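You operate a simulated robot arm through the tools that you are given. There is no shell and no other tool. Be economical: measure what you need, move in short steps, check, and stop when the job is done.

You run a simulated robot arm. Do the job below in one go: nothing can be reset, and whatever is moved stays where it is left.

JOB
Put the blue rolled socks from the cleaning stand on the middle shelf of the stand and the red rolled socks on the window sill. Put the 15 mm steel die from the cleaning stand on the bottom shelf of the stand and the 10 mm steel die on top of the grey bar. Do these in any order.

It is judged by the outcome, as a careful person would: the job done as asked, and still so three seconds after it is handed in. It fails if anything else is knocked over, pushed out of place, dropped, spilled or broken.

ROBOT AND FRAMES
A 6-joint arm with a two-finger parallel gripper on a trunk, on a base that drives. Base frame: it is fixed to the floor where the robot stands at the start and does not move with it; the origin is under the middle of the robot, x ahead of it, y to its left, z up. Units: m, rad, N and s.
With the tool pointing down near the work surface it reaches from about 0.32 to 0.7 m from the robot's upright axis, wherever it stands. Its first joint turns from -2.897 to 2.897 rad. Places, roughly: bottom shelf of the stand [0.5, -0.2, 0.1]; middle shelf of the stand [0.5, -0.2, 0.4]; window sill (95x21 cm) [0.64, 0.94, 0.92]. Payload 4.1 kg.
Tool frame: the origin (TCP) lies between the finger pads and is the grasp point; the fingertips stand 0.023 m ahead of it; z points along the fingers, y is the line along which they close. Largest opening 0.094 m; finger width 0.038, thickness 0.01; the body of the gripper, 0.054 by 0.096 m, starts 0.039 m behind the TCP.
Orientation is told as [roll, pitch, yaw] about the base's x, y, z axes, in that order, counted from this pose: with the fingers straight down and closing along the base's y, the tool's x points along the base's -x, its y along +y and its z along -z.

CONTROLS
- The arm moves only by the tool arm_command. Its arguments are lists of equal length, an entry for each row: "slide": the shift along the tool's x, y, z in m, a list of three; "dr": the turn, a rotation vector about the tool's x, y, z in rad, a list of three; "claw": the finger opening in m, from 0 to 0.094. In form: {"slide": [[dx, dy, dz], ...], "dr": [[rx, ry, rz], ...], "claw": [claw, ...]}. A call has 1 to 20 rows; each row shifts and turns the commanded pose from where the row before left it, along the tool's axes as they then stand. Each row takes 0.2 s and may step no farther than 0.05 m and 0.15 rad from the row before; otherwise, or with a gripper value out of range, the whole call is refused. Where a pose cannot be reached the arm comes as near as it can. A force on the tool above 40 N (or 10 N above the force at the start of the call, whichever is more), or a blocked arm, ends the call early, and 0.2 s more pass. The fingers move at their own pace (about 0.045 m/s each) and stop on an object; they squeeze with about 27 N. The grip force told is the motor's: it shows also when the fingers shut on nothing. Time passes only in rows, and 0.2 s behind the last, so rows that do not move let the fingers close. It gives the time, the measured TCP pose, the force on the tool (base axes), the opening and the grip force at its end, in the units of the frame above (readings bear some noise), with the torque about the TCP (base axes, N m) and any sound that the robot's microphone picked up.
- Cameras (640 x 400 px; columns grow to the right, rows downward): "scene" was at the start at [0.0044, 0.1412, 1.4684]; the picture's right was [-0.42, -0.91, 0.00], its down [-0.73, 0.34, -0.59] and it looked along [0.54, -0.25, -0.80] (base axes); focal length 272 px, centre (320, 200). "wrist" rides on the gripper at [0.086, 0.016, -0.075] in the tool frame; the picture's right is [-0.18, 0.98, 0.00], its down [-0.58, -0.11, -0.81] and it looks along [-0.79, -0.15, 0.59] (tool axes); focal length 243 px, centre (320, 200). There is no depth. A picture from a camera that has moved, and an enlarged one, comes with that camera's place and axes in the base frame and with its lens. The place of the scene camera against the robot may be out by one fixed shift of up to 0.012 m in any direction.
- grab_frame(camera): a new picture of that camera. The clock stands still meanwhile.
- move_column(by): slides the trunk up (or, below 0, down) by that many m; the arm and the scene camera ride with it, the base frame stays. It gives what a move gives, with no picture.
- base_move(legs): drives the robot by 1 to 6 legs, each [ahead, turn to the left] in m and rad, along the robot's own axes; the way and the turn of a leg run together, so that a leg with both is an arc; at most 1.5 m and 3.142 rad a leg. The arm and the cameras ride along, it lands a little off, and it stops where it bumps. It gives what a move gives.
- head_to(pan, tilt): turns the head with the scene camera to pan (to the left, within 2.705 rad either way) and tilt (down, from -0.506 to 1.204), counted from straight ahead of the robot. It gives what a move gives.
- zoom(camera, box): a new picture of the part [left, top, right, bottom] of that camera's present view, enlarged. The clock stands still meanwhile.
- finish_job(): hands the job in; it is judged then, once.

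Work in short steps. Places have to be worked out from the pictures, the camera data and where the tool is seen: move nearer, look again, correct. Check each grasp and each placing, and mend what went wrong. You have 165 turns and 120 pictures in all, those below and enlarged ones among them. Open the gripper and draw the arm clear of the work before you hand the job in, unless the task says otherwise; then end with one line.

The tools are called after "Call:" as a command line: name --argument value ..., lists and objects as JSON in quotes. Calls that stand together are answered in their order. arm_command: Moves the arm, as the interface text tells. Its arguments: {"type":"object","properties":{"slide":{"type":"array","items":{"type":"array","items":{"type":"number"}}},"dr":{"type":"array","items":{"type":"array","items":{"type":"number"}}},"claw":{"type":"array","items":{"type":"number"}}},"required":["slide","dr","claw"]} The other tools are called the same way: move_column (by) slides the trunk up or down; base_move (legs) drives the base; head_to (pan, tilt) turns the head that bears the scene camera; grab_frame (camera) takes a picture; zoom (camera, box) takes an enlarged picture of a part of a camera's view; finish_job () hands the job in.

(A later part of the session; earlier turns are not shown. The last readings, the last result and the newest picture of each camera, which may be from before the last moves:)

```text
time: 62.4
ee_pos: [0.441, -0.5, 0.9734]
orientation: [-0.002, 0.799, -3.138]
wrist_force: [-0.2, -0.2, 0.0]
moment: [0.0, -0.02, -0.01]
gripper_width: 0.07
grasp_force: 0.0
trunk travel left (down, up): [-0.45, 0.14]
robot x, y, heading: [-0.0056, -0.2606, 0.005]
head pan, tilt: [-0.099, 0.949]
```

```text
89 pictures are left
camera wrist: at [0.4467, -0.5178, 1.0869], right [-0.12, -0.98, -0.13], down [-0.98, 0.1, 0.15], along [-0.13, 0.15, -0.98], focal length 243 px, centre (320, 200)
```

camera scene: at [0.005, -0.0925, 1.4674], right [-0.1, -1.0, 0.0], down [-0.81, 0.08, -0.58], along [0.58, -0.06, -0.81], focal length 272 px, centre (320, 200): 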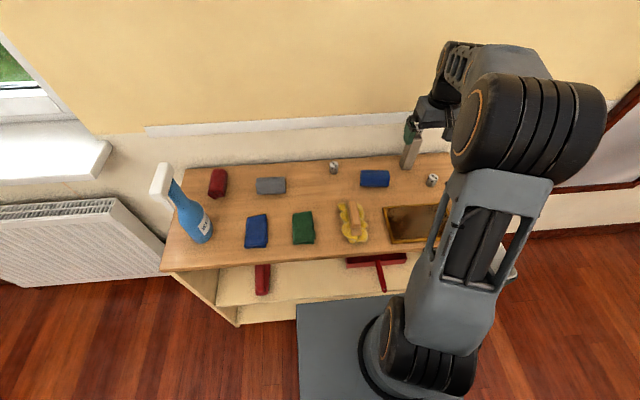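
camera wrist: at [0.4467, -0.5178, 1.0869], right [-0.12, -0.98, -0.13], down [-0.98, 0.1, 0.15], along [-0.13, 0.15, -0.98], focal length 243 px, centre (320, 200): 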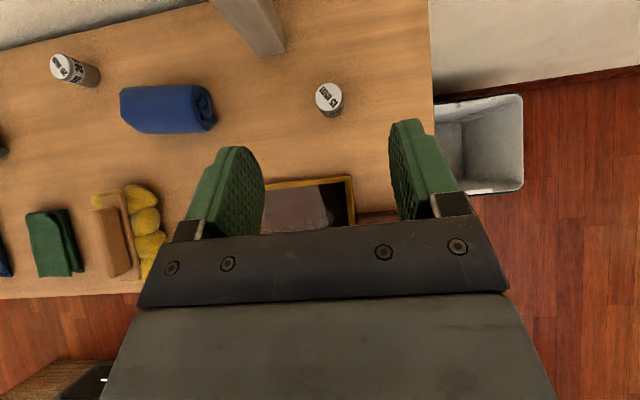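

The die is seen at about (0.514,-0.499). I descend around it in the tilted pose.

Call:
arm_command --slide '[[0.0083, -0.001, 0.0373], [0.0083, 0, 0.0373], [-0.0232, 0, 0.0225], [-0.0232, 0, 0.0225], [0, 0, 0]]' --dr '[[0, 0, 0], [0, 0, 0], [0, 0, 0], [0, 0, 0], [0, 0, 0]]' --claw '[0.07, 0.07, 0.07, 0.07, 0.07]'

Call:
grab_frame --camera "wrist"

```text
time: 63.6
ee_pos: [0.5082, -0.4971, 0.8702]
orientation: [-0.003, 0.799, -3.139]
wrist_force: [0.4, -0.4, -0.3]
moment: [-0.03, 0.01, -0.02]
gripper_width: 0.0698
grasp_force: 0.0
trunk travel left (down, up): [-0.45, 0.14]
robot x, y, heading: [-0.0051, -0.2591, 0.001]
head pan, tilt: [-0.099, 0.949]
```

```text
88 pictures are left
camera wrist: at [0.5141, -0.5137, 0.9837], right [-0.12, -0.98, -0.13], down [-0.98, 0.1, 0.15], along [-0.13, 0.15, -0.98], focal length 243 px, centre (320, 200)
```

wrist: 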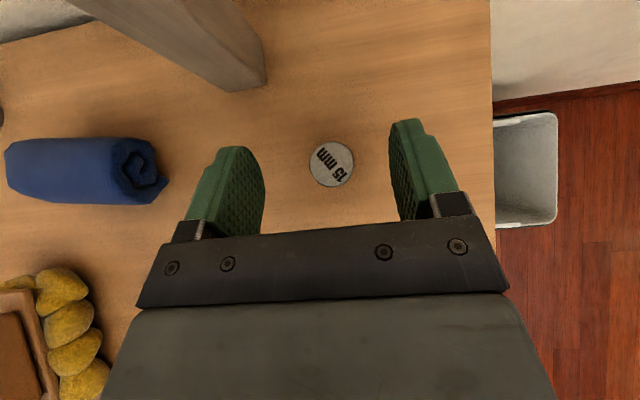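

Slightly right of centre; I correct 3 mm, lower 34 mm and close.

Call:
arm_command --slide '[[-0.0122, 0.003, 0.0118], [-0.0122, 0, 0.0118], [0, 0, 0], [0, 0, 0], [0, 0, 0], [0, 0, 0], [0, 0, 0]]' --dr '[[0, 0, 0], [0, 0, 0], [0, 0, 0], [0, 0, 0], [0, 0, 0], [0, 0, 0], [0, 0, 0]]' --claw '[0.07, 0.07, 0.07, 0.02, 0.02, 0.02, 0.02]'

Call:
grab_frame --camera "wrist"

```text
time: 65.2
ee_pos: [0.5071, -0.5006, 0.8362]
orientation: [-0.003, 0.8, -3.138]
wrist_force: [0.7, 0.3, -0.2]
moment: [-0.03, -0.03, -0.02]
gripper_width: 0.027
grasp_force: 27.4
trunk travel left (down, up): [-0.45, 0.14]
robot x, y, heading: [-0.0064, -0.2591, 0.001]
head pan, tilt: [-0.099, 0.949]
```

```text
87 pictures are left
camera wrist: at [0.5115, -0.5182, 0.9501], right [-0.12, -0.98, -0.13], down [-0.98, 0.1, 0.15], along [-0.13, 0.15, -0.98], focal length 243 px, centre (320, 200)
```

wrist: 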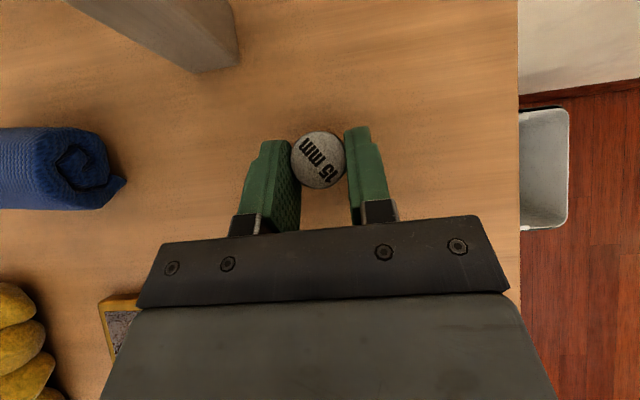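

Grasped (27 mm). I lift it clear and retract toward the robot.

Call:
arm_command --slide '[[0.0287, 0, -0.0279], [0.0287, 0, -0.0279], [0.0287, -0.0, -0.0279], [-0.02, -0.03, -0.0215], [-0.02, -0.03, -0.0215], [-0.02, -0.03, -0.0215], [-0.0, -0.045, 0.0], [0, -0.045, 0], [0, -0.04, 0], [0, 0, 0]]' --dr '[[0, 0, 0], [0, 0, 0], [0, 0, 0], [0, 0, 0], [0, 0, 0], [0, 0, 0], [0, 0, 0], [0, 0, 0], [0, 0, 0], [0, 0, 0]]' --claw '[0.02, 0.02, 0.02, 0.02, 0.02, 0.02, 0.02, 0.02, 0.02, 0.02]'

Call:
base_move --legs '[[-0.4, 0]]'

Call:
head_to --pan 0.0 --tilt 0.85

Call:
grab_frame --camera "scene"

```text
time: 67.4
ee_pos: [0.429, -0.2835, 0.963]
orientation: [-0.003, 0.798, -3.136]
wrist_force: [-0.2, 0.1, -1.5]
moment: [0.02, 0.02, 0.02]
gripper_width: 0.027
grasp_force: 27.2
out of reach, approached as far as the arm can: row 8, 9
trunk travel left (down, up): [-0.45, 0.14]
robot x, y, heading: [-0.006, -0.2578, 0.003]
head pan, tilt: [-0.099, 0.949]
```

```text
time: 70.0
ee_pos: [0.016, -0.2863, 0.9633]
orientation: [-0.005, 0.8, -3.138]
wrist_force: [1.1, -0.1, -1.3]
moment: [-0.02, 0.02, 0.04]
gripper_width: 0.0269
grasp_force: 27.0
trunk travel left (down, up): [-0.45, 0.14]
robot x, y, heading: [-0.4136, -0.2543, 0.002]
head pan, tilt: [-0.099, 0.949]
```

```text
time: 70.6
ee_pos: [0.0183, -0.2862, 0.9631]
orientation: [-0.005, 0.797, -3.139]
wrist_force: [-0.8, 0.2, -1.4]
moment: [0.01, 0.0, -0.01]
gripper_width: 0.0268
grasp_force: 27.3
trunk travel left (down, up): [-0.45, 0.14]
robot x, y, heading: [-0.4135, -0.2582, 0.002]
head pan, tilt: [0.0, 0.85]
```

```text
86 pictures are left
camera scene: at [-0.4006, -0.0868, 1.4749], right [0.0, -1.0, 0.0], down [-0.75, 0.0, -0.66], along [0.66, 0.0, -0.75], focal length 272 px, centre (320, 200)
```

scene: 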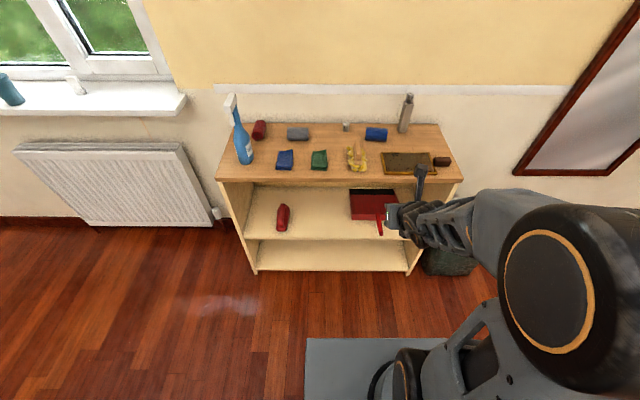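

I have a clear view: the bottom shelf is empty, and the middle shelf is free between the red object and the dustpan. I lower the trunk fully for the bottom shelf.

Call:
move_column --by -0.44

Call:
grab_frame --camera "scene"

Call:
grab_frame --camera "wrist"

```text
refused: -0.44 is not a number from -0.4 to 0.4
```

```text
85 pictures are left
camera scene: at [-0.4006, -0.0868, 1.4749], right [0.0, -1.0, 0.0], down [-0.75, 0.0, -0.66], along [0.66, 0.0, -0.75], focal length 272 px, centre (320, 200)
```

scene: 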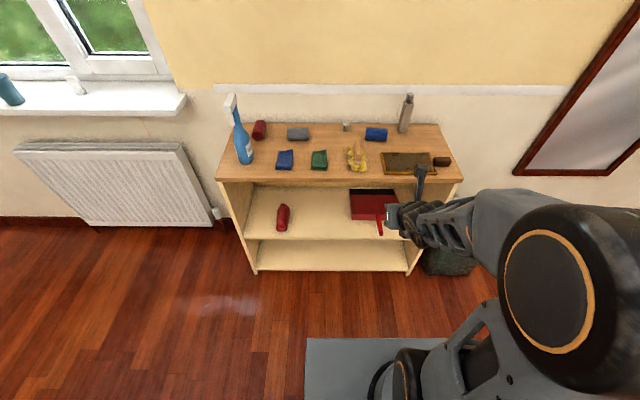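

```text
84 pictures are left
camera wrist: at [0.0227, -0.3033, 1.0766], right [-0.12, -0.98, -0.13], down [-0.98, 0.1, 0.15], along [-0.13, 0.15, -0.98], focal length 243 px, centre (320, 200)
```

wrist: 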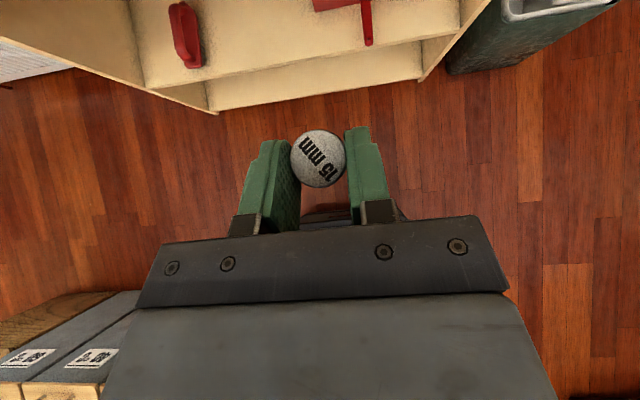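

The limit per move is 0.4 m; I lower 0.4.

Call:
move_column --by -0.4

Call:
arm_command --slide '[[0.0279, 0, 0.0287], [0.0279, 0, 0.0287], [0.0279, 0, 0.0287], [0.0, 0, 0.0]]' --dr '[[0, 0, 0], [0, 0, 0], [0, 0, 0], [0, 0, 0]]' --claw '[0.02, 0.02, 0.02, 0.02]'

Call:
grab_frame --camera "scene"

```text
time: 74.5
ee_pos: [0.0165, -0.2851, 0.5631]
orientation: [-0.003, 0.797, -3.137]
wrist_force: [-0.5, 0.1, -0.7]
moment: [0.0, 0.03, 0.02]
gripper_width: 0.0272
grasp_force: 26.8
trunk travel left (down, up): [-0.05, 0.54]
robot x, y, heading: [-0.4148, -0.2581, 0.004]
head pan, tilt: [0.0, 0.85]
```

```text
time: 75.5
ee_pos: [0.1342, -0.289, 0.5677]
orientation: [-0.004, 0.796, -3.138]
wrist_force: [-0.5, 0.0, -1.3]
moment: [0.0, 0.04, 0.01]
gripper_width: 0.027
grasp_force: 26.8
trunk travel left (down, up): [-0.05, 0.54]
robot x, y, heading: [-0.415, -0.2645, -0.001]
head pan, tilt: [0.0, 0.85]
```

```text
83 pictures are left
camera scene: at [-0.4007, -0.0868, 1.0749], right [0.0, -1.0, 0.0], down [-0.75, 0.0, -0.66], along [0.66, 0.0, -0.75], focal length 272 px, centre (320, 200)
```

scene: 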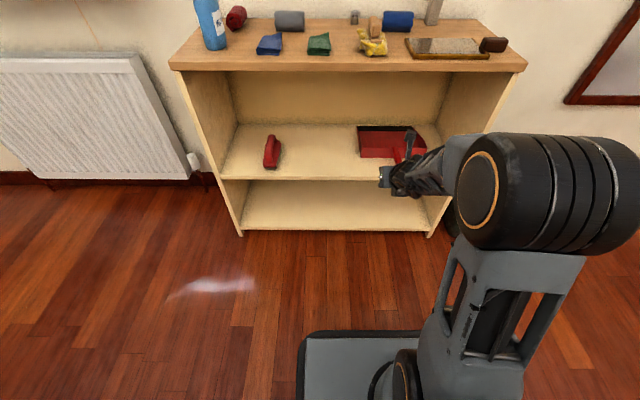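

The trunk is down and the arm extended. I lower the tool in front of the stand toward the bottom-shelf height.

Call:
arm_command --slide '[[-0.0323, 0, 0.0314], [-0.0323, 0, 0.0314], [-0.0323, 0, 0.0314], [-0.0323, 0, 0.0314], [-0.0323, 0, 0.0314], [-0.0323, 0, 0.0314], [-0.0323, 0, 0.0314], [0, 0, 0]]' --dr '[[0, 0, 0], [0, 0, 0], [0, 0, 0], [0, 0, 0], [0, 0, 0], [0, 0, 0], [0, 0, 0], [0, 0, 0]]' --claw '[0.02, 0.02, 0.02, 0.02, 0.02, 0.02, 0.02, 0.02]'

Call:
grab_frame --camera "scene"

Call:
grab_frame --camera "wrist"

```text
time: 77.3
ee_pos: [0.1423, -0.3399, 0.2623]
orientation: [-0.014, 0.796, -3.138]
wrist_force: [1.0, 0.0, -0.7]
moment: [-0.06, 0.02, 0.01]
gripper_width: 0.0271
grasp_force: 26.8
out of reach, approached as far as the arm can: row 2, 3, 4, 5, 6, 7
trunk travel left (down, up): [-0.05, 0.54]
robot x, y, heading: [-0.4185, -0.2585, 0.005]
head pan, tilt: [0.0, 0.85]
```

```text
82 pictures are left
camera scene: at [-0.4006, -0.0868, 1.0749], right [0.0, -1.0, 0.0], down [-0.75, 0.0, -0.66], along [0.66, 0.0, -0.75], focal length 272 px, centre (320, 200)
```

scene: 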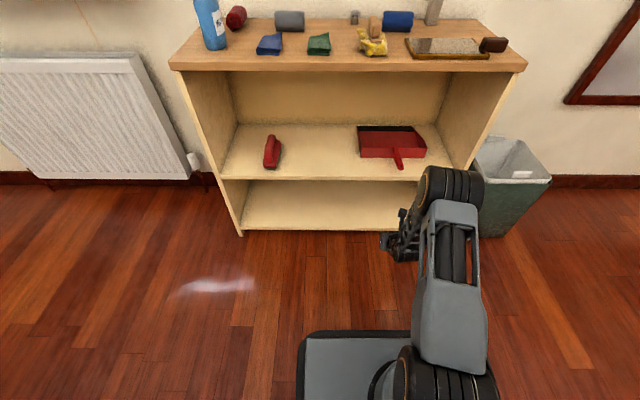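

```text
81 pictures are left
camera wrist: at [0.1489, -0.3573, 0.3764], right [-0.12, -0.98, -0.14], down [-0.98, 0.09, 0.15], along [-0.13, 0.16, -0.98], focal length 243 px, centre (320, 200)
```

wrist: 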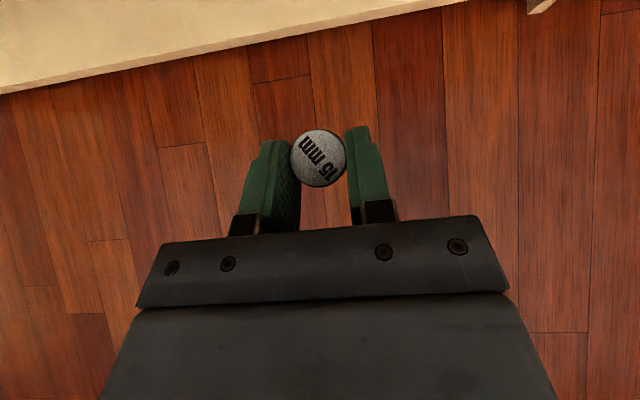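

The pose drifted a few cm in y because a wrist joint is near its limit; moving the tool a bit right relieves it. I also drive 0.1 m closer, then check.

Call:
base_move --legs '[[0.1, 0]]'

Call:
arm_command --slide '[[0.0, 0.03, 0.0], [0.0, 0.03, 0.0], [-0.0287, 0, 0.0279], [-0.0287, 0, 0.0279], [0, 0, 0]]' --dr '[[0, 0, 0], [0, 0, 0], [0, 0, 0], [0, 0, 0], [0, 0, 0]]' --claw '[0.02, 0.02, 0.02, 0.02, 0.02]'

Call:
grab_frame --camera "scene"

```text
time: 78.4
ee_pos: [0.2434, -0.3389, 0.2625]
orientation: [-0.015, 0.796, -3.138]
wrist_force: [0.1, 0.4, -1.5]
moment: [0.05, 0.0, 0.0]
gripper_width: 0.0267
grasp_force: 27.3
trunk travel left (down, up): [-0.05, 0.54]
robot x, y, heading: [-0.319, -0.2565, -0.001]
head pan, tilt: [0.0, 0.85]
```

```text
time: 79.6
ee_pos: [0.2447, -0.3983, 0.1825]
orientation: [-0.014, 0.8, -3.14]
wrist_force: [0.3, 0.4, -1.2]
moment: [0.0, 0.0, 0.0]
gripper_width: 0.0267
grasp_force: 27.0
trunk travel left (down, up): [-0.05, 0.54]
robot x, y, heading: [-0.3142, -0.2553, 0.001]
head pan, tilt: [0.0, 0.85]
```

```text
80 pictures are left
camera scene: at [-0.3001, -0.0866, 1.0749], right [0.0, -1.0, 0.0], down [-0.75, 0.0, -0.66], along [0.66, 0.0, -0.75], focal length 272 px, centre (320, 200)
```

scene: 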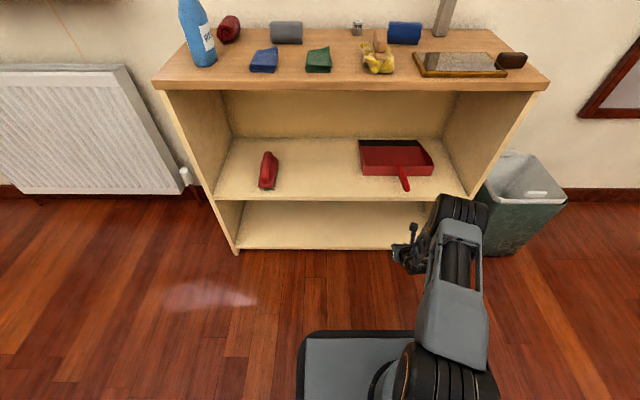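

All reached. I extend forward in a first half-step and watch elbow clearance.

Call:
arm_command --slide '[[0.014, 0, 0.0185], [0.014, 0, 0.0185], [0.014, 0, 0.0185], [0, 0, 0]]' --dr '[[0, 0, 0], [0, 0, 0], [0, 0, 0], [0, 0, 0]]' --claw '[0.02, 0.02, 0.02, 0.02]'

Call:
zoom --camera "scene" --box '[340, 150, 540, 275]'

Call:
grab_frame --camera "wrist"

```text
time: 80.6
ee_pos: [0.3143, -0.399, 0.174]
orientation: [-0.015, 0.798, -3.14]
wrist_force: [-0.1, 0.3, -1.3]
moment: [-0.03, 0.0, 0.0]
gripper_width: 0.027
grasp_force: 27.1
trunk travel left (down, up): [-0.05, 0.54]
robot x, y, heading: [-0.3158, -0.2605, 0.004]
head pan, tilt: [0.0, 0.85]
```

```text
3.20 times, centred on (440, 212) of scene
camera zoom: at [-0.3, -0.0866, 1.0749], right [0.0, -1.0, 0.0], down [-0.75, 0.0, -0.66], along [0.66, 0.0, -0.75], focal length 869 px, centre (-64, 160)
```

zoom: 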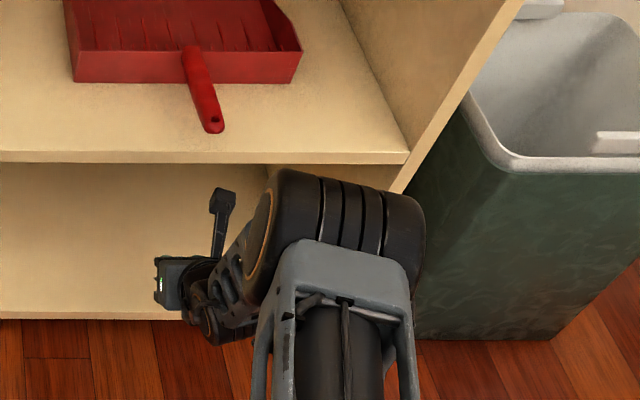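

```text
78 pictures are left
camera wrist: at [0.3197, -0.418, 0.2874], right [-0.12, -0.98, -0.14], down [-0.98, 0.1, 0.15], along [-0.13, 0.16, -0.98], focal length 243 px, centre (320, 200)
```

wrist: 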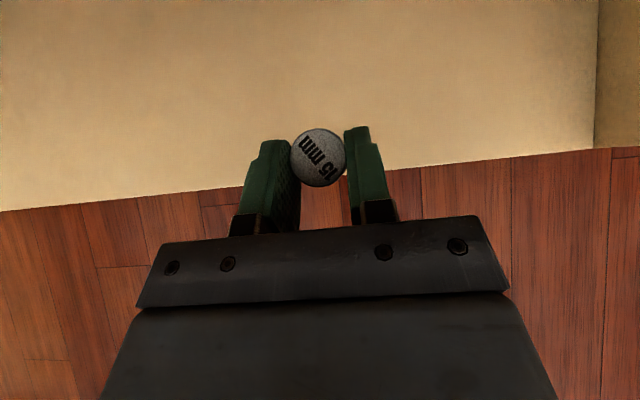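

The shelf edge is at x≈0.306 and die above its front margin. I extend another 3 cm and re-check the elbow.

Call:
arm_command --slide '[[0.0105, 0, 0.0108], [0.0105, 0, 0.0108], [0, 0, 0]]' --dr '[[0, 0, 0], [0, 0, 0], [0, 0, 0]]' --claw '[0.02, 0.02, 0.02]'

Call:
zoom --camera "scene" --box '[340, 150, 540, 275]'

```text
time: 81.4
ee_pos: [0.343, -0.3992, 0.1726]
orientation: [-0.013, 0.796, -3.138]
wrist_force: [0.2, -0.1, -1.3]
moment: [0.0, 0.0, -0.01]
gripper_width: 0.0267
grasp_force: 27.2
trunk travel left (down, up): [-0.05, 0.54]
robot x, y, heading: [-0.3146, -0.2597, -0.0]
head pan, tilt: [0.0, 0.85]
```

```text
3.20 times, centred on (440, 212) of scene
camera zoom: at [-0.3, -0.0866, 1.0749], right [0.0, -1.0, 0.0], down [-0.75, 0.0, -0.66], along [0.66, 0.0, -0.75], focal length 869 px, centre (-64, 160)
```

zoom: 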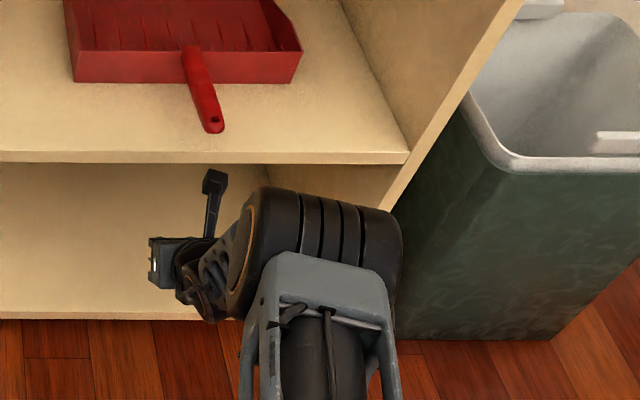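

The elbow drops away from the shelf as the arm extends. I go 3.5 cm further in and lower to just above the shelf.

Call:
arm_command --slide '[[0.0122, 0, 0.0126], [0.0122, 0, 0.0126], [-0.0086, 0, 0.0084], [-0.0072, 0, 0.007], [0, 0, 0]]' --dr '[[0, 0, 0], [0, 0, 0], [0, 0, 0], [0, 0, 0], [0, 0, 0]]' --claw '[0.02, 0.02, 0.02, 0.02, 0.02]'

Call:
grab_frame --camera "wrist"

```text
time: 82.6
ee_pos: [0.3774, -0.3977, 0.1528]
orientation: [-0.013, 0.799, -3.14]
wrist_force: [-0.2, 0.1, -1.6]
moment: [-0.01, 0.02, 0.04]
gripper_width: 0.0267
grasp_force: 27.0
trunk travel left (down, up): [-0.05, 0.54]
robot x, y, heading: [-0.3174, -0.2569, -0.002]
head pan, tilt: [0.0, 0.85]
```

```text
76 pictures are left
camera wrist: at [0.3835, -0.4158, 0.2651], right [-0.12, -0.98, -0.14], down [-0.98, 0.1, 0.15], along [-0.13, 0.16, -0.98], focal length 243 px, centre (320, 200)
```

wrist: 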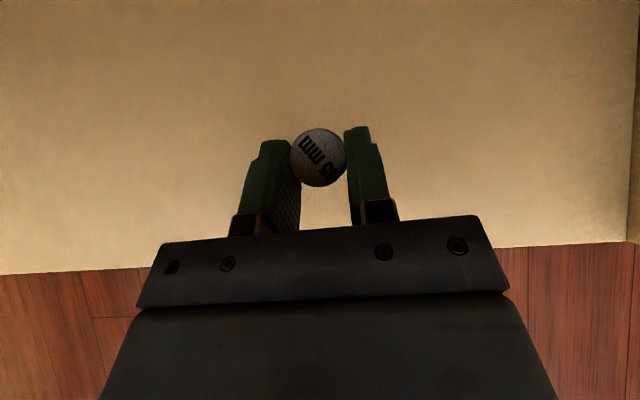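

Now well over the shelf. I lower in small steps watching the force.

Call:
arm_command --slide '[[-0.0043, 0, 0.0042], [-0.0043, 0, 0.0042], [0, 0, 0]]' --dr '[[0, 0, 0], [0, 0, 0], [0, 0, 0]]' --claw '[0.02, 0.02, 0.02]'

Call:
arm_command --slide '[[-0.0022, 0, 0.0021], [0, 0, 0]]' --dr '[[0, 0, 0], [0, 0, 0]]' --claw '[0.02, 0.02]'

```text
time: 83.4
ee_pos: [0.3769, -0.3979, 0.1403]
orientation: [-0.015, 0.798, -3.14]
wrist_force: [0.6, 0.0, -1.9]
moment: [0.0, -0.02, -0.01]
gripper_width: 0.027
grasp_force: 27.4
trunk travel left (down, up): [-0.05, 0.54]
robot x, y, heading: [-0.3156, -0.2615, 0.006]
head pan, tilt: [0.0, 0.85]
```

```text
time: 84.0
ee_pos: [0.3765, -0.3968, 0.137]
orientation: [-0.013, 0.798, -3.139]
wrist_force: [0.7, -0.9, -1.2]
moment: [-0.02, 0.01, 0.04]
gripper_width: 0.027
grasp_force: 26.9
trunk travel left (down, up): [-0.05, 0.54]
robot x, y, heading: [-0.3103, -0.2607, -0.0]
head pan, tilt: [0.0, 0.85]
```

No contact yet; I continue downward in 3 mm steps.

Call:
arm_command --slide '[[-0.0022, 0, 0.0021], [0, 0, 0]]' --dr '[[0, 0, 0], [0, 0, 0]]' --claw '[0.02, 0.02]'

Call:
zoom --camera "wrist" --box '[240, 80, 440, 205]'

```text
time: 84.6
ee_pos: [0.3772, -0.3972, 0.1341]
orientation: [-0.014, 0.798, -3.139]
wrist_force: [0.2, 0.3, -1.0]
moment: [-0.02, 0.0, 0.01]
gripper_width: 0.0269
grasp_force: 27.2
trunk travel left (down, up): [-0.05, 0.54]
robot x, y, heading: [-0.3148, -0.2604, 0.001]
head pan, tilt: [0.0, 0.85]
```

```text
3.20 times, centred on (340, 142) of wrist
camera zoom: at [0.3838, -0.4152, 0.2473], right [-0.12, -0.98, -0.14], down [-0.98, 0.1, 0.15], along [-0.13, 0.16, -0.98], focal length 776 px, centre (256, 384)
```

zoom: 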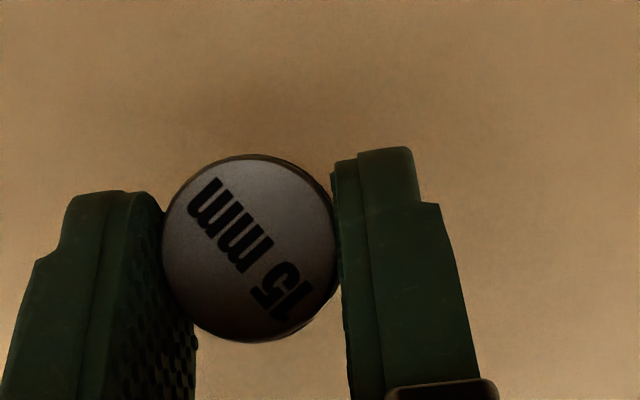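

Still free; I continue.

Call:
arm_command --slide '[[-0.0015, 0, 0.0014], [-0.0015, 0, 0.0014], [0, 0, 0]]' --dr '[[0, 0, 0], [0, 0, 0], [0, 0, 0]]' --claw '[0.02, 0.02, 0.02]'

Call:
arm_command --slide '[[-0.0015, 0, 0.0014], [-0.0015, 0, 0.0014], [0, 0, 0]]' --dr '[[0, 0, 0], [0, 0, 0], [0, 0, 0]]' --claw '[0.02, 0.02, 0.02]'

```text
time: 85.4
ee_pos: [0.3788, -0.3968, 0.1299]
orientation: [-0.013, 0.797, -3.139]
wrist_force: [0.2, 0.3, -0.8]
moment: [0.0, 0.03, 0.01]
gripper_width: 0.0266
grasp_force: 26.6
trunk travel left (down, up): [-0.05, 0.54]
robot x, y, heading: [-0.317, -0.2557, 0.002]
head pan, tilt: [0.0, 0.85]
```

```text
time: 86.2
ee_pos: [0.378, -0.3982, 0.1242]
orientation: [-0.015, 0.798, -3.139]
wrist_force: [-0.4, 0.3, -1.0]
moment: [0.0, 0.02, 0.03]
gripper_width: 0.027
grasp_force: 27.6
trunk travel left (down, up): [-0.05, 0.54]
robot x, y, heading: [-0.3161, -0.2598, 0.002]
head pan, tilt: [0.0, 0.85]
```

No contact at die bottom z≈0.088; continue.

Call:
arm_command --slide '[[-0.0018, 0, 0.0018], [-0.0018, 0, 0.0017], [0, 0, 0]]' --dr '[[0, 0, 0], [0, 0, 0], [0, 0, 0]]' --claw '[0.02, 0.02, 0.02]'

Call:
zoom --camera "wrist" --box '[160, 0, 480, 200]'

Call:
zoom --camera "scene" --box '[300, 170, 460, 270]'

```text
time: 87.0
ee_pos: [0.3781, -0.3962, 0.1202]
orientation: [-0.015, 0.797, -3.141]
wrist_force: [-0.3, 0.1, -1.8]
moment: [0.01, 0.03, 0.0]
gripper_width: 0.0269
grasp_force: 26.9
trunk travel left (down, up): [-0.05, 0.54]
robot x, y, heading: [-0.3159, -0.2577, -0.002]
head pan, tilt: [0.0, 0.85]
```

```text
2.00 times, centred on (320, 100) of wrist
camera zoom: at [0.3836, -0.4147, 0.233], right [-0.12, -0.98, -0.14], down [-0.98, 0.1, 0.15], along [-0.13, 0.16, -0.98], focal length 485 px, centre (320, 400)
```

zoom: 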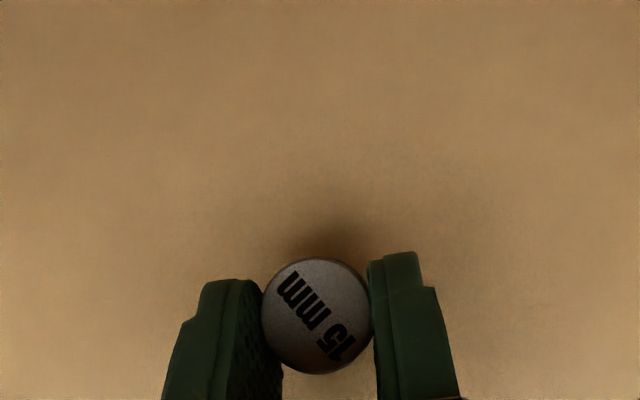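

```text
4.00 times, centred on (380, 220) of scene
camera zoom: at [-0.3, -0.0866, 1.0749], right [0.0, -1.0, 0.0], down [-0.75, 0.0, -0.66], along [0.66, 0.0, -0.75], focal length 1086 px, centre (80, 120)
```

zoom: 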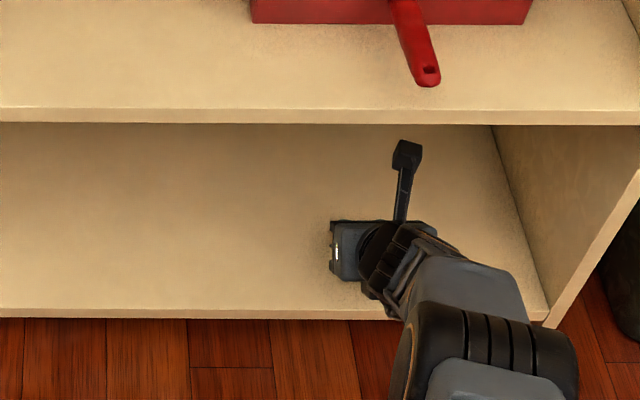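

The contact shadow shows the shelf is near. I continue in 3 mm steps.

Call:
arm_command --slide '[[-0.0015, 0, 0.0014], [-0.0015, 0, 0.0014], [0, 0, 0]]' --dr '[[0, 0, 0], [0, 0, 0], [0, 0, 0]]' --claw '[0.02, 0.02, 0.02]'

Call:
arm_command --slide '[[-0.0015, 0, 0.0014], [-0.0015, 0, 0.0014], [0, 0, 0]]' --dr '[[0, 0, 0], [0, 0, 0], [0, 0, 0]]' --claw '[0.02, 0.02, 0.02]'

```text
time: 87.8
ee_pos: [0.3782, -0.3977, 0.1157]
orientation: [-0.014, 0.8, -3.138]
wrist_force: [-0.9, 0.9, 3.4]
moment: [-0.04, -0.04, -0.04]
gripper_width: 0.0269
grasp_force: 27.0
trunk travel left (down, up): [-0.05, 0.54]
robot x, y, heading: [-0.3169, -0.2581, -0.0]
head pan, tilt: [0.0, 0.85]
```

```text
time: 88.6
ee_pos: [0.3793, -0.3974, 0.1162]
orientation: [-0.013, 0.802, -3.138]
wrist_force: [1.4, 4.1, 21.6]
moment: [0.0, -0.12, 0.08]
gripper_width: 0.0267
grasp_force: 26.4
trunk travel left (down, up): [-0.05, 0.54]
robot x, y, heading: [-0.3195, -0.2597, 0.003]
head pan, tilt: [0.0, 0.85]
```

Contact. I relieve the pressure by 4 mm upward of command, open, and look.

Call:
arm_command --slide '[[0.0028, 0, -0.0027], [0, 0, 0], [0, 0, 0], [0, 0, 0], [0, 0, 0], [0, 0, 0]]' --dr '[[0, 0, 0], [0, 0, 0], [0, 0, 0], [0, 0, 0], [0, 0, 0], [0, 0, 0]]' --claw '[0.02, 0.02, 0.04, 0.06, 0.075, 0.075]'

Call:
grab_frame --camera "wrist"

```text
time: 90.0
ee_pos: [0.3763, -0.398, 0.1154]
orientation: [-0.012, 0.798, -3.139]
wrist_force: [-0.7, -0.6, 0.9]
moment: [-0.05, 0.02, -0.01]
gripper_width: 0.0747
grasp_force: 0.0
trunk travel left (down, up): [-0.05, 0.54]
robot x, y, heading: [-0.3182, -0.2568, 0.003]
head pan, tilt: [0.0, 0.85]
```

```text
72 pictures are left
camera wrist: at [0.3826, -0.4153, 0.2292], right [-0.12, -0.98, -0.14], down [-0.98, 0.1, 0.15], along [-0.13, 0.16, -0.98], focal length 243 px, centre (320, 200)
```

wrist: 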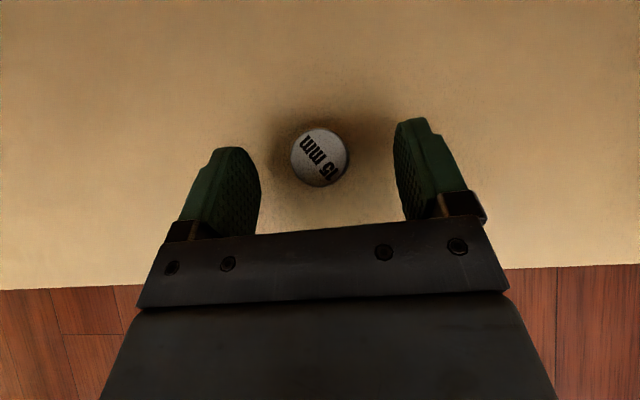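

The 15 mm die stands upright on the bottom shelf. I withdraw along the tool axis, back out, and drive back.

Call:
arm_command --slide '[[0, 0, -0.03], [0, 0, -0.03], [-0.02, 0, -0.022], [-0.02, 0, -0.022], [-0.02, 0, -0.022], [0, 0, 0]]' --dr '[[0, 0, 0], [0, 0, 0], [0, 0, 0], [0, 0, 0], [0, 0, 0], [0, 0, 0]]' --claw '[0.075, 0.075, 0.075, 0.075, 0.075, 0.075]'

Call:
base_move --legs '[[-0.18, 0]]'

Call:
grab_frame --camera "scene"

```text
time: 91.4
ee_pos: [0.243, -0.3963, 0.1595]
orientation: [-0.014, 0.799, -3.14]
wrist_force: [-0.3, 0.3, 0.0]
moment: [0.04, -0.03, 0.02]
gripper_width: 0.0748
grasp_force: 0.0
trunk travel left (down, up): [-0.05, 0.54]
robot x, y, heading: [-0.3151, -0.2606, 0.009]
head pan, tilt: [0.0, 0.85]
```

```text
time: 92.9
ee_pos: [0.067, -0.3978, 0.1601]
orientation: [-0.013, 0.799, 3.139]
wrist_force: [-0.1, -0.7, -0.7]
moment: [0.01, -0.02, 0.0]
gripper_width: 0.0752
grasp_force: 0.1
trunk travel left (down, up): [-0.05, 0.54]
robot x, y, heading: [-0.4924, -0.2584, 0.001]
head pan, tilt: [0.0, 0.85]
```

```text
71 pictures are left
camera scene: at [-0.4755, -0.0868, 1.0749], right [0.0, -1.0, 0.0], down [-0.75, 0.0, -0.66], along [0.66, 0.0, -0.75], focal length 272 px, centre (320, 200)
```

scene: 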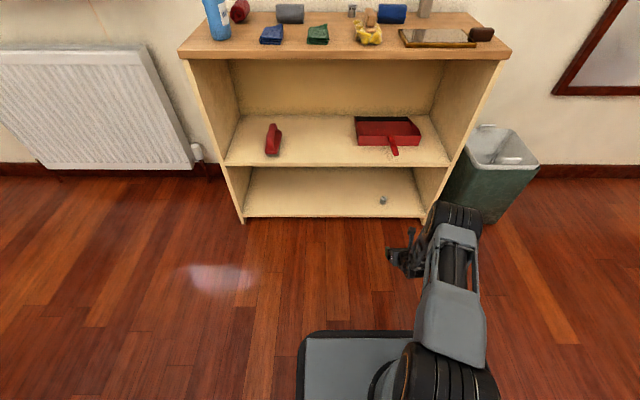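

The die is on the bottom shelf. I raise the trunk again and lift the arm in the free space.

Call:
move_column --by 0.4

Call:
arm_command --slide '[[0.0323, 0, -0.0314], [0.0323, 0, -0.0314], [0.0323, 0, -0.0314], [0.0323, 0, -0.0314], [0.0323, 0, -0.0314], [0.0323, 0, -0.0314], [0.0323, 0, -0.0314], [0.0323, 0, -0.0314], [0.0323, 0, -0.0314], [-0.02, 0, -0.02], [-0.02, 0, -0.02], [0, 0, 0], [0, 0, 0], [0, 0, 0], [0, 0, 0], [0, 0, 0], [0, 0, 0], [0, 0, 0]]' --dr '[[0, 0, 0], [0, 0, 0], [0, 0, 0], [0, 0, 0], [0, 0, 0], [0, 0, 0], [0, 0, 0], [0, 0, 0], [0, 0, 0], [0, 0, 0], [0, 0, 0], [0, -0.14, 0], [0, -0.14, 0], [0, -0.14, 0], [0, -0.14, 0], [0, -0.12, 0], [0, -0.12, 0], [0, 0, 0]]' --claw '[0.094, 0.094, 0.094, 0.094, 0.094, 0.094, 0.094, 0.094, 0.094, 0.094, 0.094, 0.094, 0.094, 0.094, 0.094, 0.094, 0.094, 0.094]'

```text
time: 96.7
ee_pos: [0.0677, -0.3982, 0.561]
orientation: [-0.014, 0.796, 3.141]
wrist_force: [0.3, 0.3, -0.1]
moment: [-0.01, -0.01, 0.01]
gripper_width: 0.0753
grasp_force: 0.2
trunk travel left (down, up): [-0.45, 0.14]
robot x, y, heading: [-0.4928, -0.2571, -0.004]
head pan, tilt: [0.0, 0.85]
```

```text
time: 100.5
ee_pos: [0.0114, -0.401, 0.9642]
orientation: [-0.009, -0.004, -3.133]
wrist_force: [-1.0, -0.1, -0.2]
moment: [-0.04, -0.01, 0.02]
gripper_width: 0.094
grasp_force: 0.0
trunk travel left (down, up): [-0.45, 0.14]
robot x, y, heading: [-0.4893, -0.26, -0.0]
head pan, tilt: [0.0, 0.85]
```

Now I unwind the hand by a quarter turn so that the fingers close along x, for the blue roll.

Call:
arm_command --slide '[[0, 0, -0.03], [0, 0, -0.03], [0, 0, 0], [0, 0, 0], [0, 0, 0], [0, 0, 0], [0, 0, 0], [0, 0, 0], [0, 0, 0], [0, 0, 0], [0, 0, 0], [0, 0, 0]]' --dr '[[0, 0, -0.142], [0, 0, -0.142], [0, 0, -0.142], [0, 0, -0.142], [0, 0, -0.142], [0, 0, -0.142], [0, 0, -0.142], [0, 0, -0.142], [0, 0, -0.142], [0, 0, -0.142], [0, 0, -0.142], [0, 0, 0]]' --claw '[0.094, 0.094, 0.094, 0.094, 0.094, 0.094, 0.094, 0.094, 0.094, 0.094, 0.094, 0.094]'

Call:
base_move --legs '[[0.46, 0]]'

Call:
grab_frame --camera "scene"

```text
time: 103.1
ee_pos: [0.0123, -0.4018, 1.0268]
orientation: [-0.002, 0.012, -1.567]
wrist_force: [-0.1, 0.0, 0.0]
moment: [-0.01, 0.03, -0.02]
gripper_width: 0.0939
grasp_force: 0.1
trunk travel left (down, up): [-0.45, 0.14]
robot x, y, heading: [-0.49, -0.2569, -0.001]
head pan, tilt: [0.0, 0.85]
```

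```text
time: 105.9
ee_pos: [0.4748, -0.3955, 1.0259]
orientation: [-0.002, 0.01, -1.56]
wrist_force: [0.7, -0.1, -0.1]
moment: [-0.01, 0.01, -0.03]
gripper_width: 0.0937
grasp_force: 0.1
trunk travel left (down, up): [-0.45, 0.14]
robot x, y, heading: [-0.0256, -0.2551, 0.01]
head pan, tilt: [0.0, 0.85]
```

```text
70 pictures are left
camera scene: at [-0.0149, -0.0847, 1.4749], right [0.01, -1.0, 0.0], down [-0.75, -0.01, -0.66], along [0.66, 0.01, -0.75], focal length 272 px, centre (320, 200)
```

scene: 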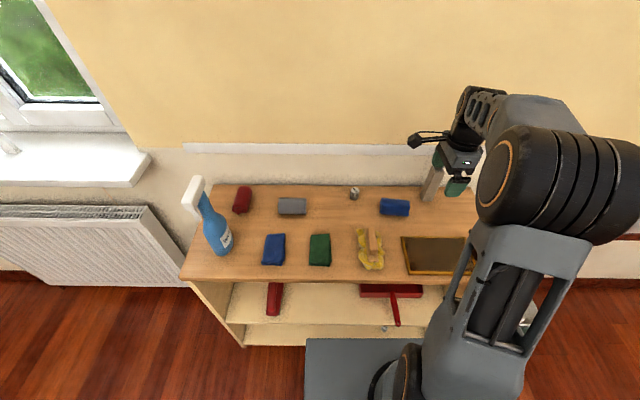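

The hand's camera now looks toward −y. I move left over the surface and view the blue roll.

Call:
arm_command --slide '[[0.045, 0, 0], [0.045, 0, 0], [0.045, 0.01, 0.01], [0.045, 0.02, 0.02], [0.0, 0.025, 0.02], [0, 0, 0]]' --dr '[[0, 0, 0], [0, 0, 0], [0, 0, 0], [0, 0, 0], [0, 0, 0], [0, 0, 0]]' --claw '[0.094, 0.094, 0.094, 0.094, 0.094, 0.094]'

Call:
grab_frame --camera "wrist"

Call:
zoom --camera "scene" --box '[220, 160, 480, 320]'

```text
refused: row 4 steps farther than a row can; nothing moved
```

```text
69 pictures are left
camera wrist: at [0.4889, -0.3107, 1.1009], right [0.98, -0.17, 0.0], down [-0.1, -0.59, 0.8], along [-0.14, -0.79, -0.6], focal length 243 px, centre (320, 200)
```

wrist: 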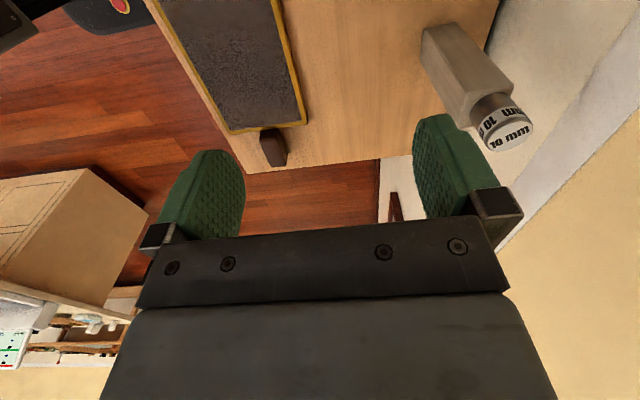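

```text
2.46 times, centred on (350, 240) of scene
camera zoom: at [-0.0149, -0.0847, 1.4749], right [0.01, -1.0, 0.0], down [-0.75, -0.01, -0.66], along [0.66, 0.01, -0.75], focal length 668 px, centre (246, 102)
```

zoom: 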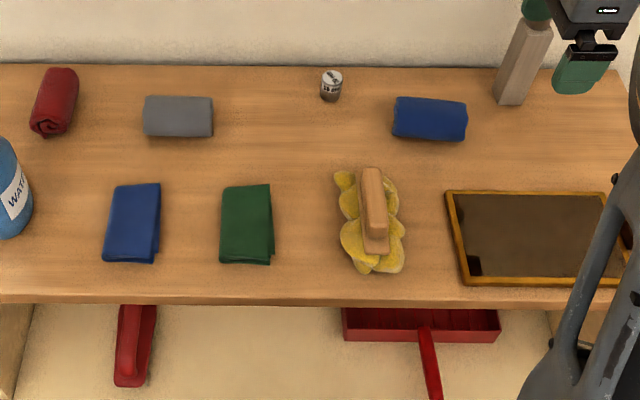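

A row was too long; I resend with smaller steps.

Call:
arm_command --slide '[[0.045, 0, 0], [0.045, 0, 0], [0.045, 0.01, 0.0], [0.045, 0.02, 0.0], [0.0, 0.025, 0.035], [0, 0, 0]]' --dr '[[0, 0, 0], [0, 0, 0], [0, 0, 0], [0, 0, 0], [0, 0, 0], [0, 0, 0]]' --claw '[0.094, 0.094, 0.094, 0.094, 0.094, 0.094]'

Call:
grab_frame --camera "wrist"

```text
time: 107.3
ee_pos: [0.5286, -0.212, 0.9945]
orientation: [0.0, 0.011, -1.561]
wrist_force: [0.0, 0.8, -1.1]
moment: [-0.03, -0.01, 0.02]
gripper_width: 0.0941
grasp_force: 0.0
trunk travel left (down, up): [-0.45, 0.14]
robot x, y, heading: [-0.0304, -0.257, 0.009]
head pan, tilt: [0.0, 0.85]
```

```text
67 pictures are left
camera wrist: at [0.5434, -0.1273, 1.0687], right [0.98, -0.17, 0.0], down [-0.1, -0.59, 0.8], along [-0.14, -0.79, -0.6], focal length 243 px, centre (320, 200)
```

wrist: 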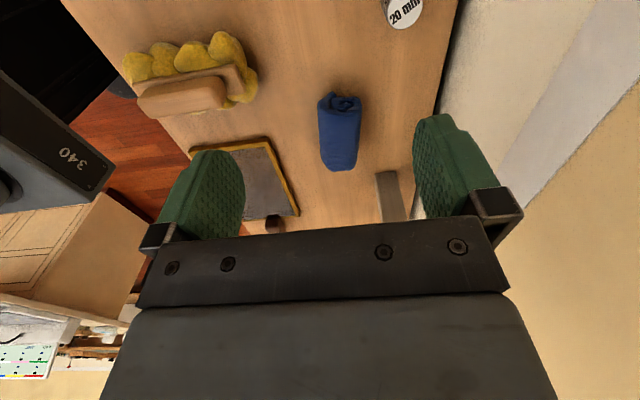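

The blue roll lies along y at about (0.535,-0.313), 9 cm long, 5 cm thick. I tilt the tool 0.5 rad toward −y and approach to just above it.

Call:
arm_command --slide '[[-0.03, 0.006, 0], [-0.028, 0, 0], [0, 0, 0], [0, 0, 0], [0, 0, 0], [0, 0, 0], [0.0088, 0, 0.0385], [0.0088, 0, 0.0385], [0, 0, 0]]' --dr '[[0, 0, 0], [0, 0, 0], [0, -0.125, 0], [0, -0.125, 0], [0, -0.125, 0], [0, -0.125, 0], [0, 0, 0], [0, 0, 0], [0, 0, 0]]' --claw '[0.094, 0.094, 0.094, 0.094, 0.094, 0.094, 0.094, 0.094, 0.094]'

Call:
grab_frame --camera "wrist"

Call:
zoom --camera "scene" --box '[300, 120, 500, 245]'

```text
time: 109.3
ee_pos: [0.5344, -0.293, 0.9161]
orientation: [0.001, -0.492, -1.562]
wrist_force: [-0.7, 0.3, 0.2]
moment: [0.03, 0.03, 0.01]
gripper_width: 0.094
grasp_force: 0.1
trunk travel left (down, up): [-0.45, 0.14]
robot x, y, heading: [-0.0303, -0.2566, 0.008]
head pan, tilt: [0.0, 0.85]
```

```text
66 pictures are left
camera wrist: at [0.5483, -0.1817, 0.9405], right [0.98, -0.15, 0.08], down [-0.11, -0.13, 0.99], along [-0.14, -0.98, -0.15], focal length 243 px, centre (320, 200)
```

wrist: 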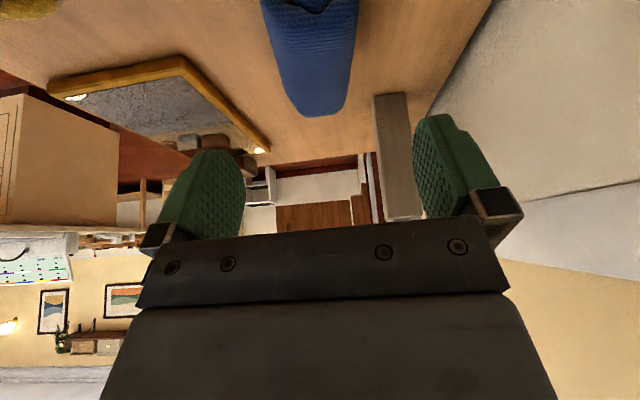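

```text
3.20 times, centred on (400, 182) of scene
camera zoom: at [-0.0149, -0.0847, 1.4749], right [0.01, -1.0, 0.0], down [-0.75, -0.01, -0.66], along [0.66, 0.01, -0.75], focal length 869 px, centre (64, 256)
```

zoom: 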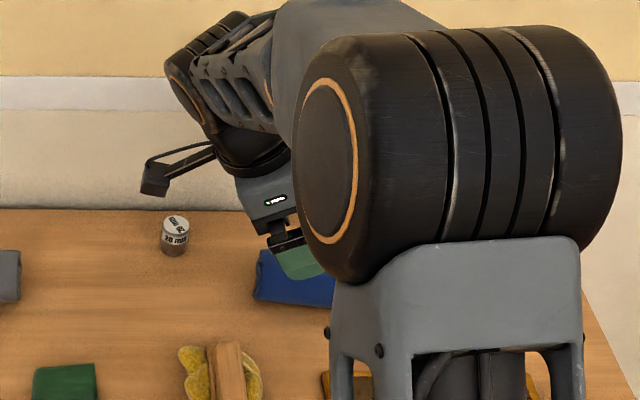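

The roll is centred between the fingers. I descend the last 7 cm and close on it.

Call:
arm_command --slide '[[0.0066, 0, 0.0245], [0.0066, 0, 0.0245], [0.0066, 0, 0.0245], [0, 0, 0]]' --dr '[[0, 0, 0], [0, 0, 0], [0, 0, 0], [0, 0, 0]]' --claw '[0.094, 0.094, 0.094, 0.094]'

Call:
arm_command --slide '[[0, 0, 0], [0, 0, 0], [0, 0, 0], [0, 0, 0], [0, 0, 0]]' --dr '[[0, 0, 0], [0, 0, 0], [0, 0, 0], [0, 0, 0], [0, 0, 0]]' --claw '[0.03, 0.03, 0.03, 0.03, 0.03]'

Call:
grab_frame --camera "wrist"

```text
time: 110.3
ee_pos: [0.5357, -0.3107, 0.8419]
orientation: [-0.005, -0.491, -1.557]
wrist_force: [-0.3, 0.2, 0.2]
moment: [-0.01, 0.03, -0.01]
gripper_width: 0.094
grasp_force: 0.1
trunk travel left (down, up): [-0.45, 0.14]
robot x, y, heading: [-0.0296, -0.2558, 0.007]
head pan, tilt: [0.0, 0.85]
```

```text
time: 111.5
ee_pos: [0.5363, -0.3121, 0.8421]
orientation: [-0.004, -0.49, -1.557]
wrist_force: [0.6, 0.2, -0.3]
moment: [0.01, 0.05, 0.02]
gripper_width: 0.0642
grasp_force: 27.2
trunk travel left (down, up): [-0.45, 0.14]
robot x, y, heading: [-0.0301, -0.2583, 0.01]
head pan, tilt: [0.0, 0.85]
```

```text
64 pictures are left
camera wrist: at [0.5492, -0.2007, 0.8668], right [0.98, -0.15, 0.08], down [-0.1, -0.13, 0.99], along [-0.14, -0.98, -0.15], focal length 243 px, centre (320, 200)
```

wrist: 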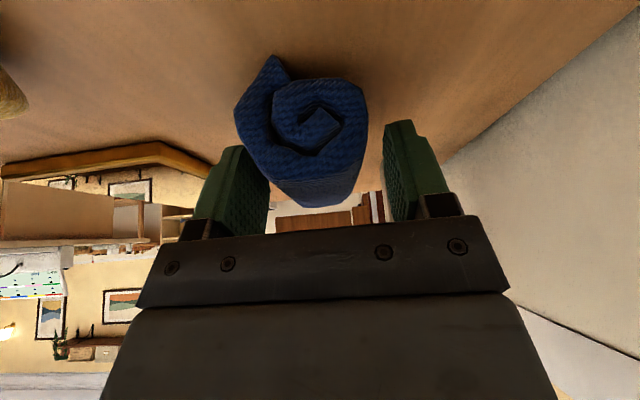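

Fingers stopped at 64 mm with full force. I lift 4 cm and check that it comes along.

Call:
arm_command --slide '[[-0.0096, 0, -0.0176], [-0.0096, 0, -0.0176], [0, 0, 0]]' --dr '[[0, 0, 0], [0, 0, 0], [0, 0, 0]]' --claw '[0.03, 0.03, 0.03]'

Call:
grab_frame --camera "wrist"

```text
time: 112.3
ee_pos: [0.533, -0.3117, 0.8833]
orientation: [-0.003, -0.489, -1.558]
wrist_force: [0.5, 0.4, -0.3]
moment: [-0.03, 0.03, -0.01]
gripper_width: 0.0638
grasp_force: 26.7
trunk travel left (down, up): [-0.45, 0.14]
robot x, y, heading: [-0.0305, -0.2547, 0.009]
head pan, tilt: [0.0, 0.85]
```

```text
63 pictures are left
camera wrist: at [0.5467, -0.1998, 0.9071], right [0.98, -0.15, 0.08], down [-0.1, -0.13, 0.99], along [-0.14, -0.98, -0.15], focal length 243 px, centre (320, 200)
```

wrist: 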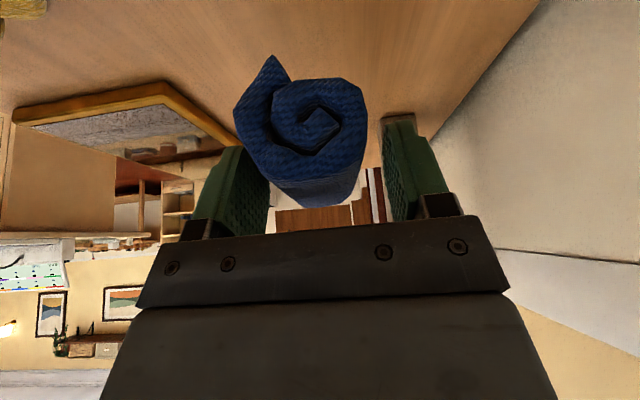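

Held. I lift it to safe height, retract, and back the base off.

Call:
arm_command --slide '[[-0.0188, 0, -0.0353], [-0.0188, 0, -0.0353], [-0.0188, 0, -0.0353], [-0.0, -0.04, 0], [0, -0.04, 0], [0, -0.04, 0], [0, 0, 0]]' --dr '[[0, 0, 0], [0, 0, 0], [0, 0, 0], [0, 0, 0], [0, 0, 0], [0, 0, 0], [0, 0, 0]]' --claw '[0.03, 0.03, 0.03, 0.03, 0.03, 0.03, 0.03]'

Call:
base_move --legs '[[-0.44, 0]]'

Call:
arm_command --slide '[[0, 0, 0], [0, 0, 0], [0, 0, 0], [0, 0, 0], [0, 0, 0], [0, 0, 0], [0, 0, 0], [0, 0, 0], [0, 0, 0], [0, 0, 0], [0, 0, 0], [0, 0, 0]]' --dr '[[-0.066, 0, -0.1235], [-0.066, 0, -0.1235], [-0.066, 0, -0.1235], [-0.066, 0, -0.1235], [-0.066, 0, -0.1235], [-0.066, 0, -0.1235], [-0.066, 0, -0.1235], [-0.066, 0, -0.1235], [-0.066, 0, -0.1235], [-0.066, 0, -0.1235], [-0.066, 0, -0.1235], [0, 0, 0]]' --claw '[0.03, 0.03, 0.03, 0.03, 0.03, 0.03, 0.03, 0.03, 0.03, 0.03, 0.03, 0.03]'

```text
time: 113.9
ee_pos: [0.4146, -0.3118, 1.0048]
orientation: [-0.001, -0.49, -1.559]
wrist_force: [0.2, -0.3, -0.3]
moment: [-0.03, 0.01, 0.05]
gripper_width: 0.0632
grasp_force: 27.4
trunk travel left (down, up): [-0.45, 0.14]
robot x, y, heading: [-0.0293, -0.2569, 0.01]
head pan, tilt: [0.0, 0.85]
```

```text
time: 116.6
ee_pos: [-0.0262, -0.3135, 1.0045]
orientation: [-0.003, -0.49, -1.549]
wrist_force: [0.1, 0.0, -0.4]
moment: [0.0, 0.01, 0.03]
gripper_width: 0.0622
grasp_force: 27.1
trunk travel left (down, up): [-0.45, 0.14]
robot x, y, heading: [-0.4671, -0.2604, 0.019]
head pan, tilt: [0.0, 0.85]
```

```text
time: 119.2
ee_pos: [-0.026, -0.3138, 1.0035]
orientation: [0.002, -0.488, -0.011]
wrist_force: [0.0, 0.7, -0.5]
moment: [-0.03, 0.04, 0.0]
gripper_width: 0.0616
grasp_force: 26.8
trunk travel left (down, up): [-0.45, 0.14]
robot x, y, heading: [-0.4726, -0.2581, 0.019]
head pan, tilt: [0.0, 0.85]
```

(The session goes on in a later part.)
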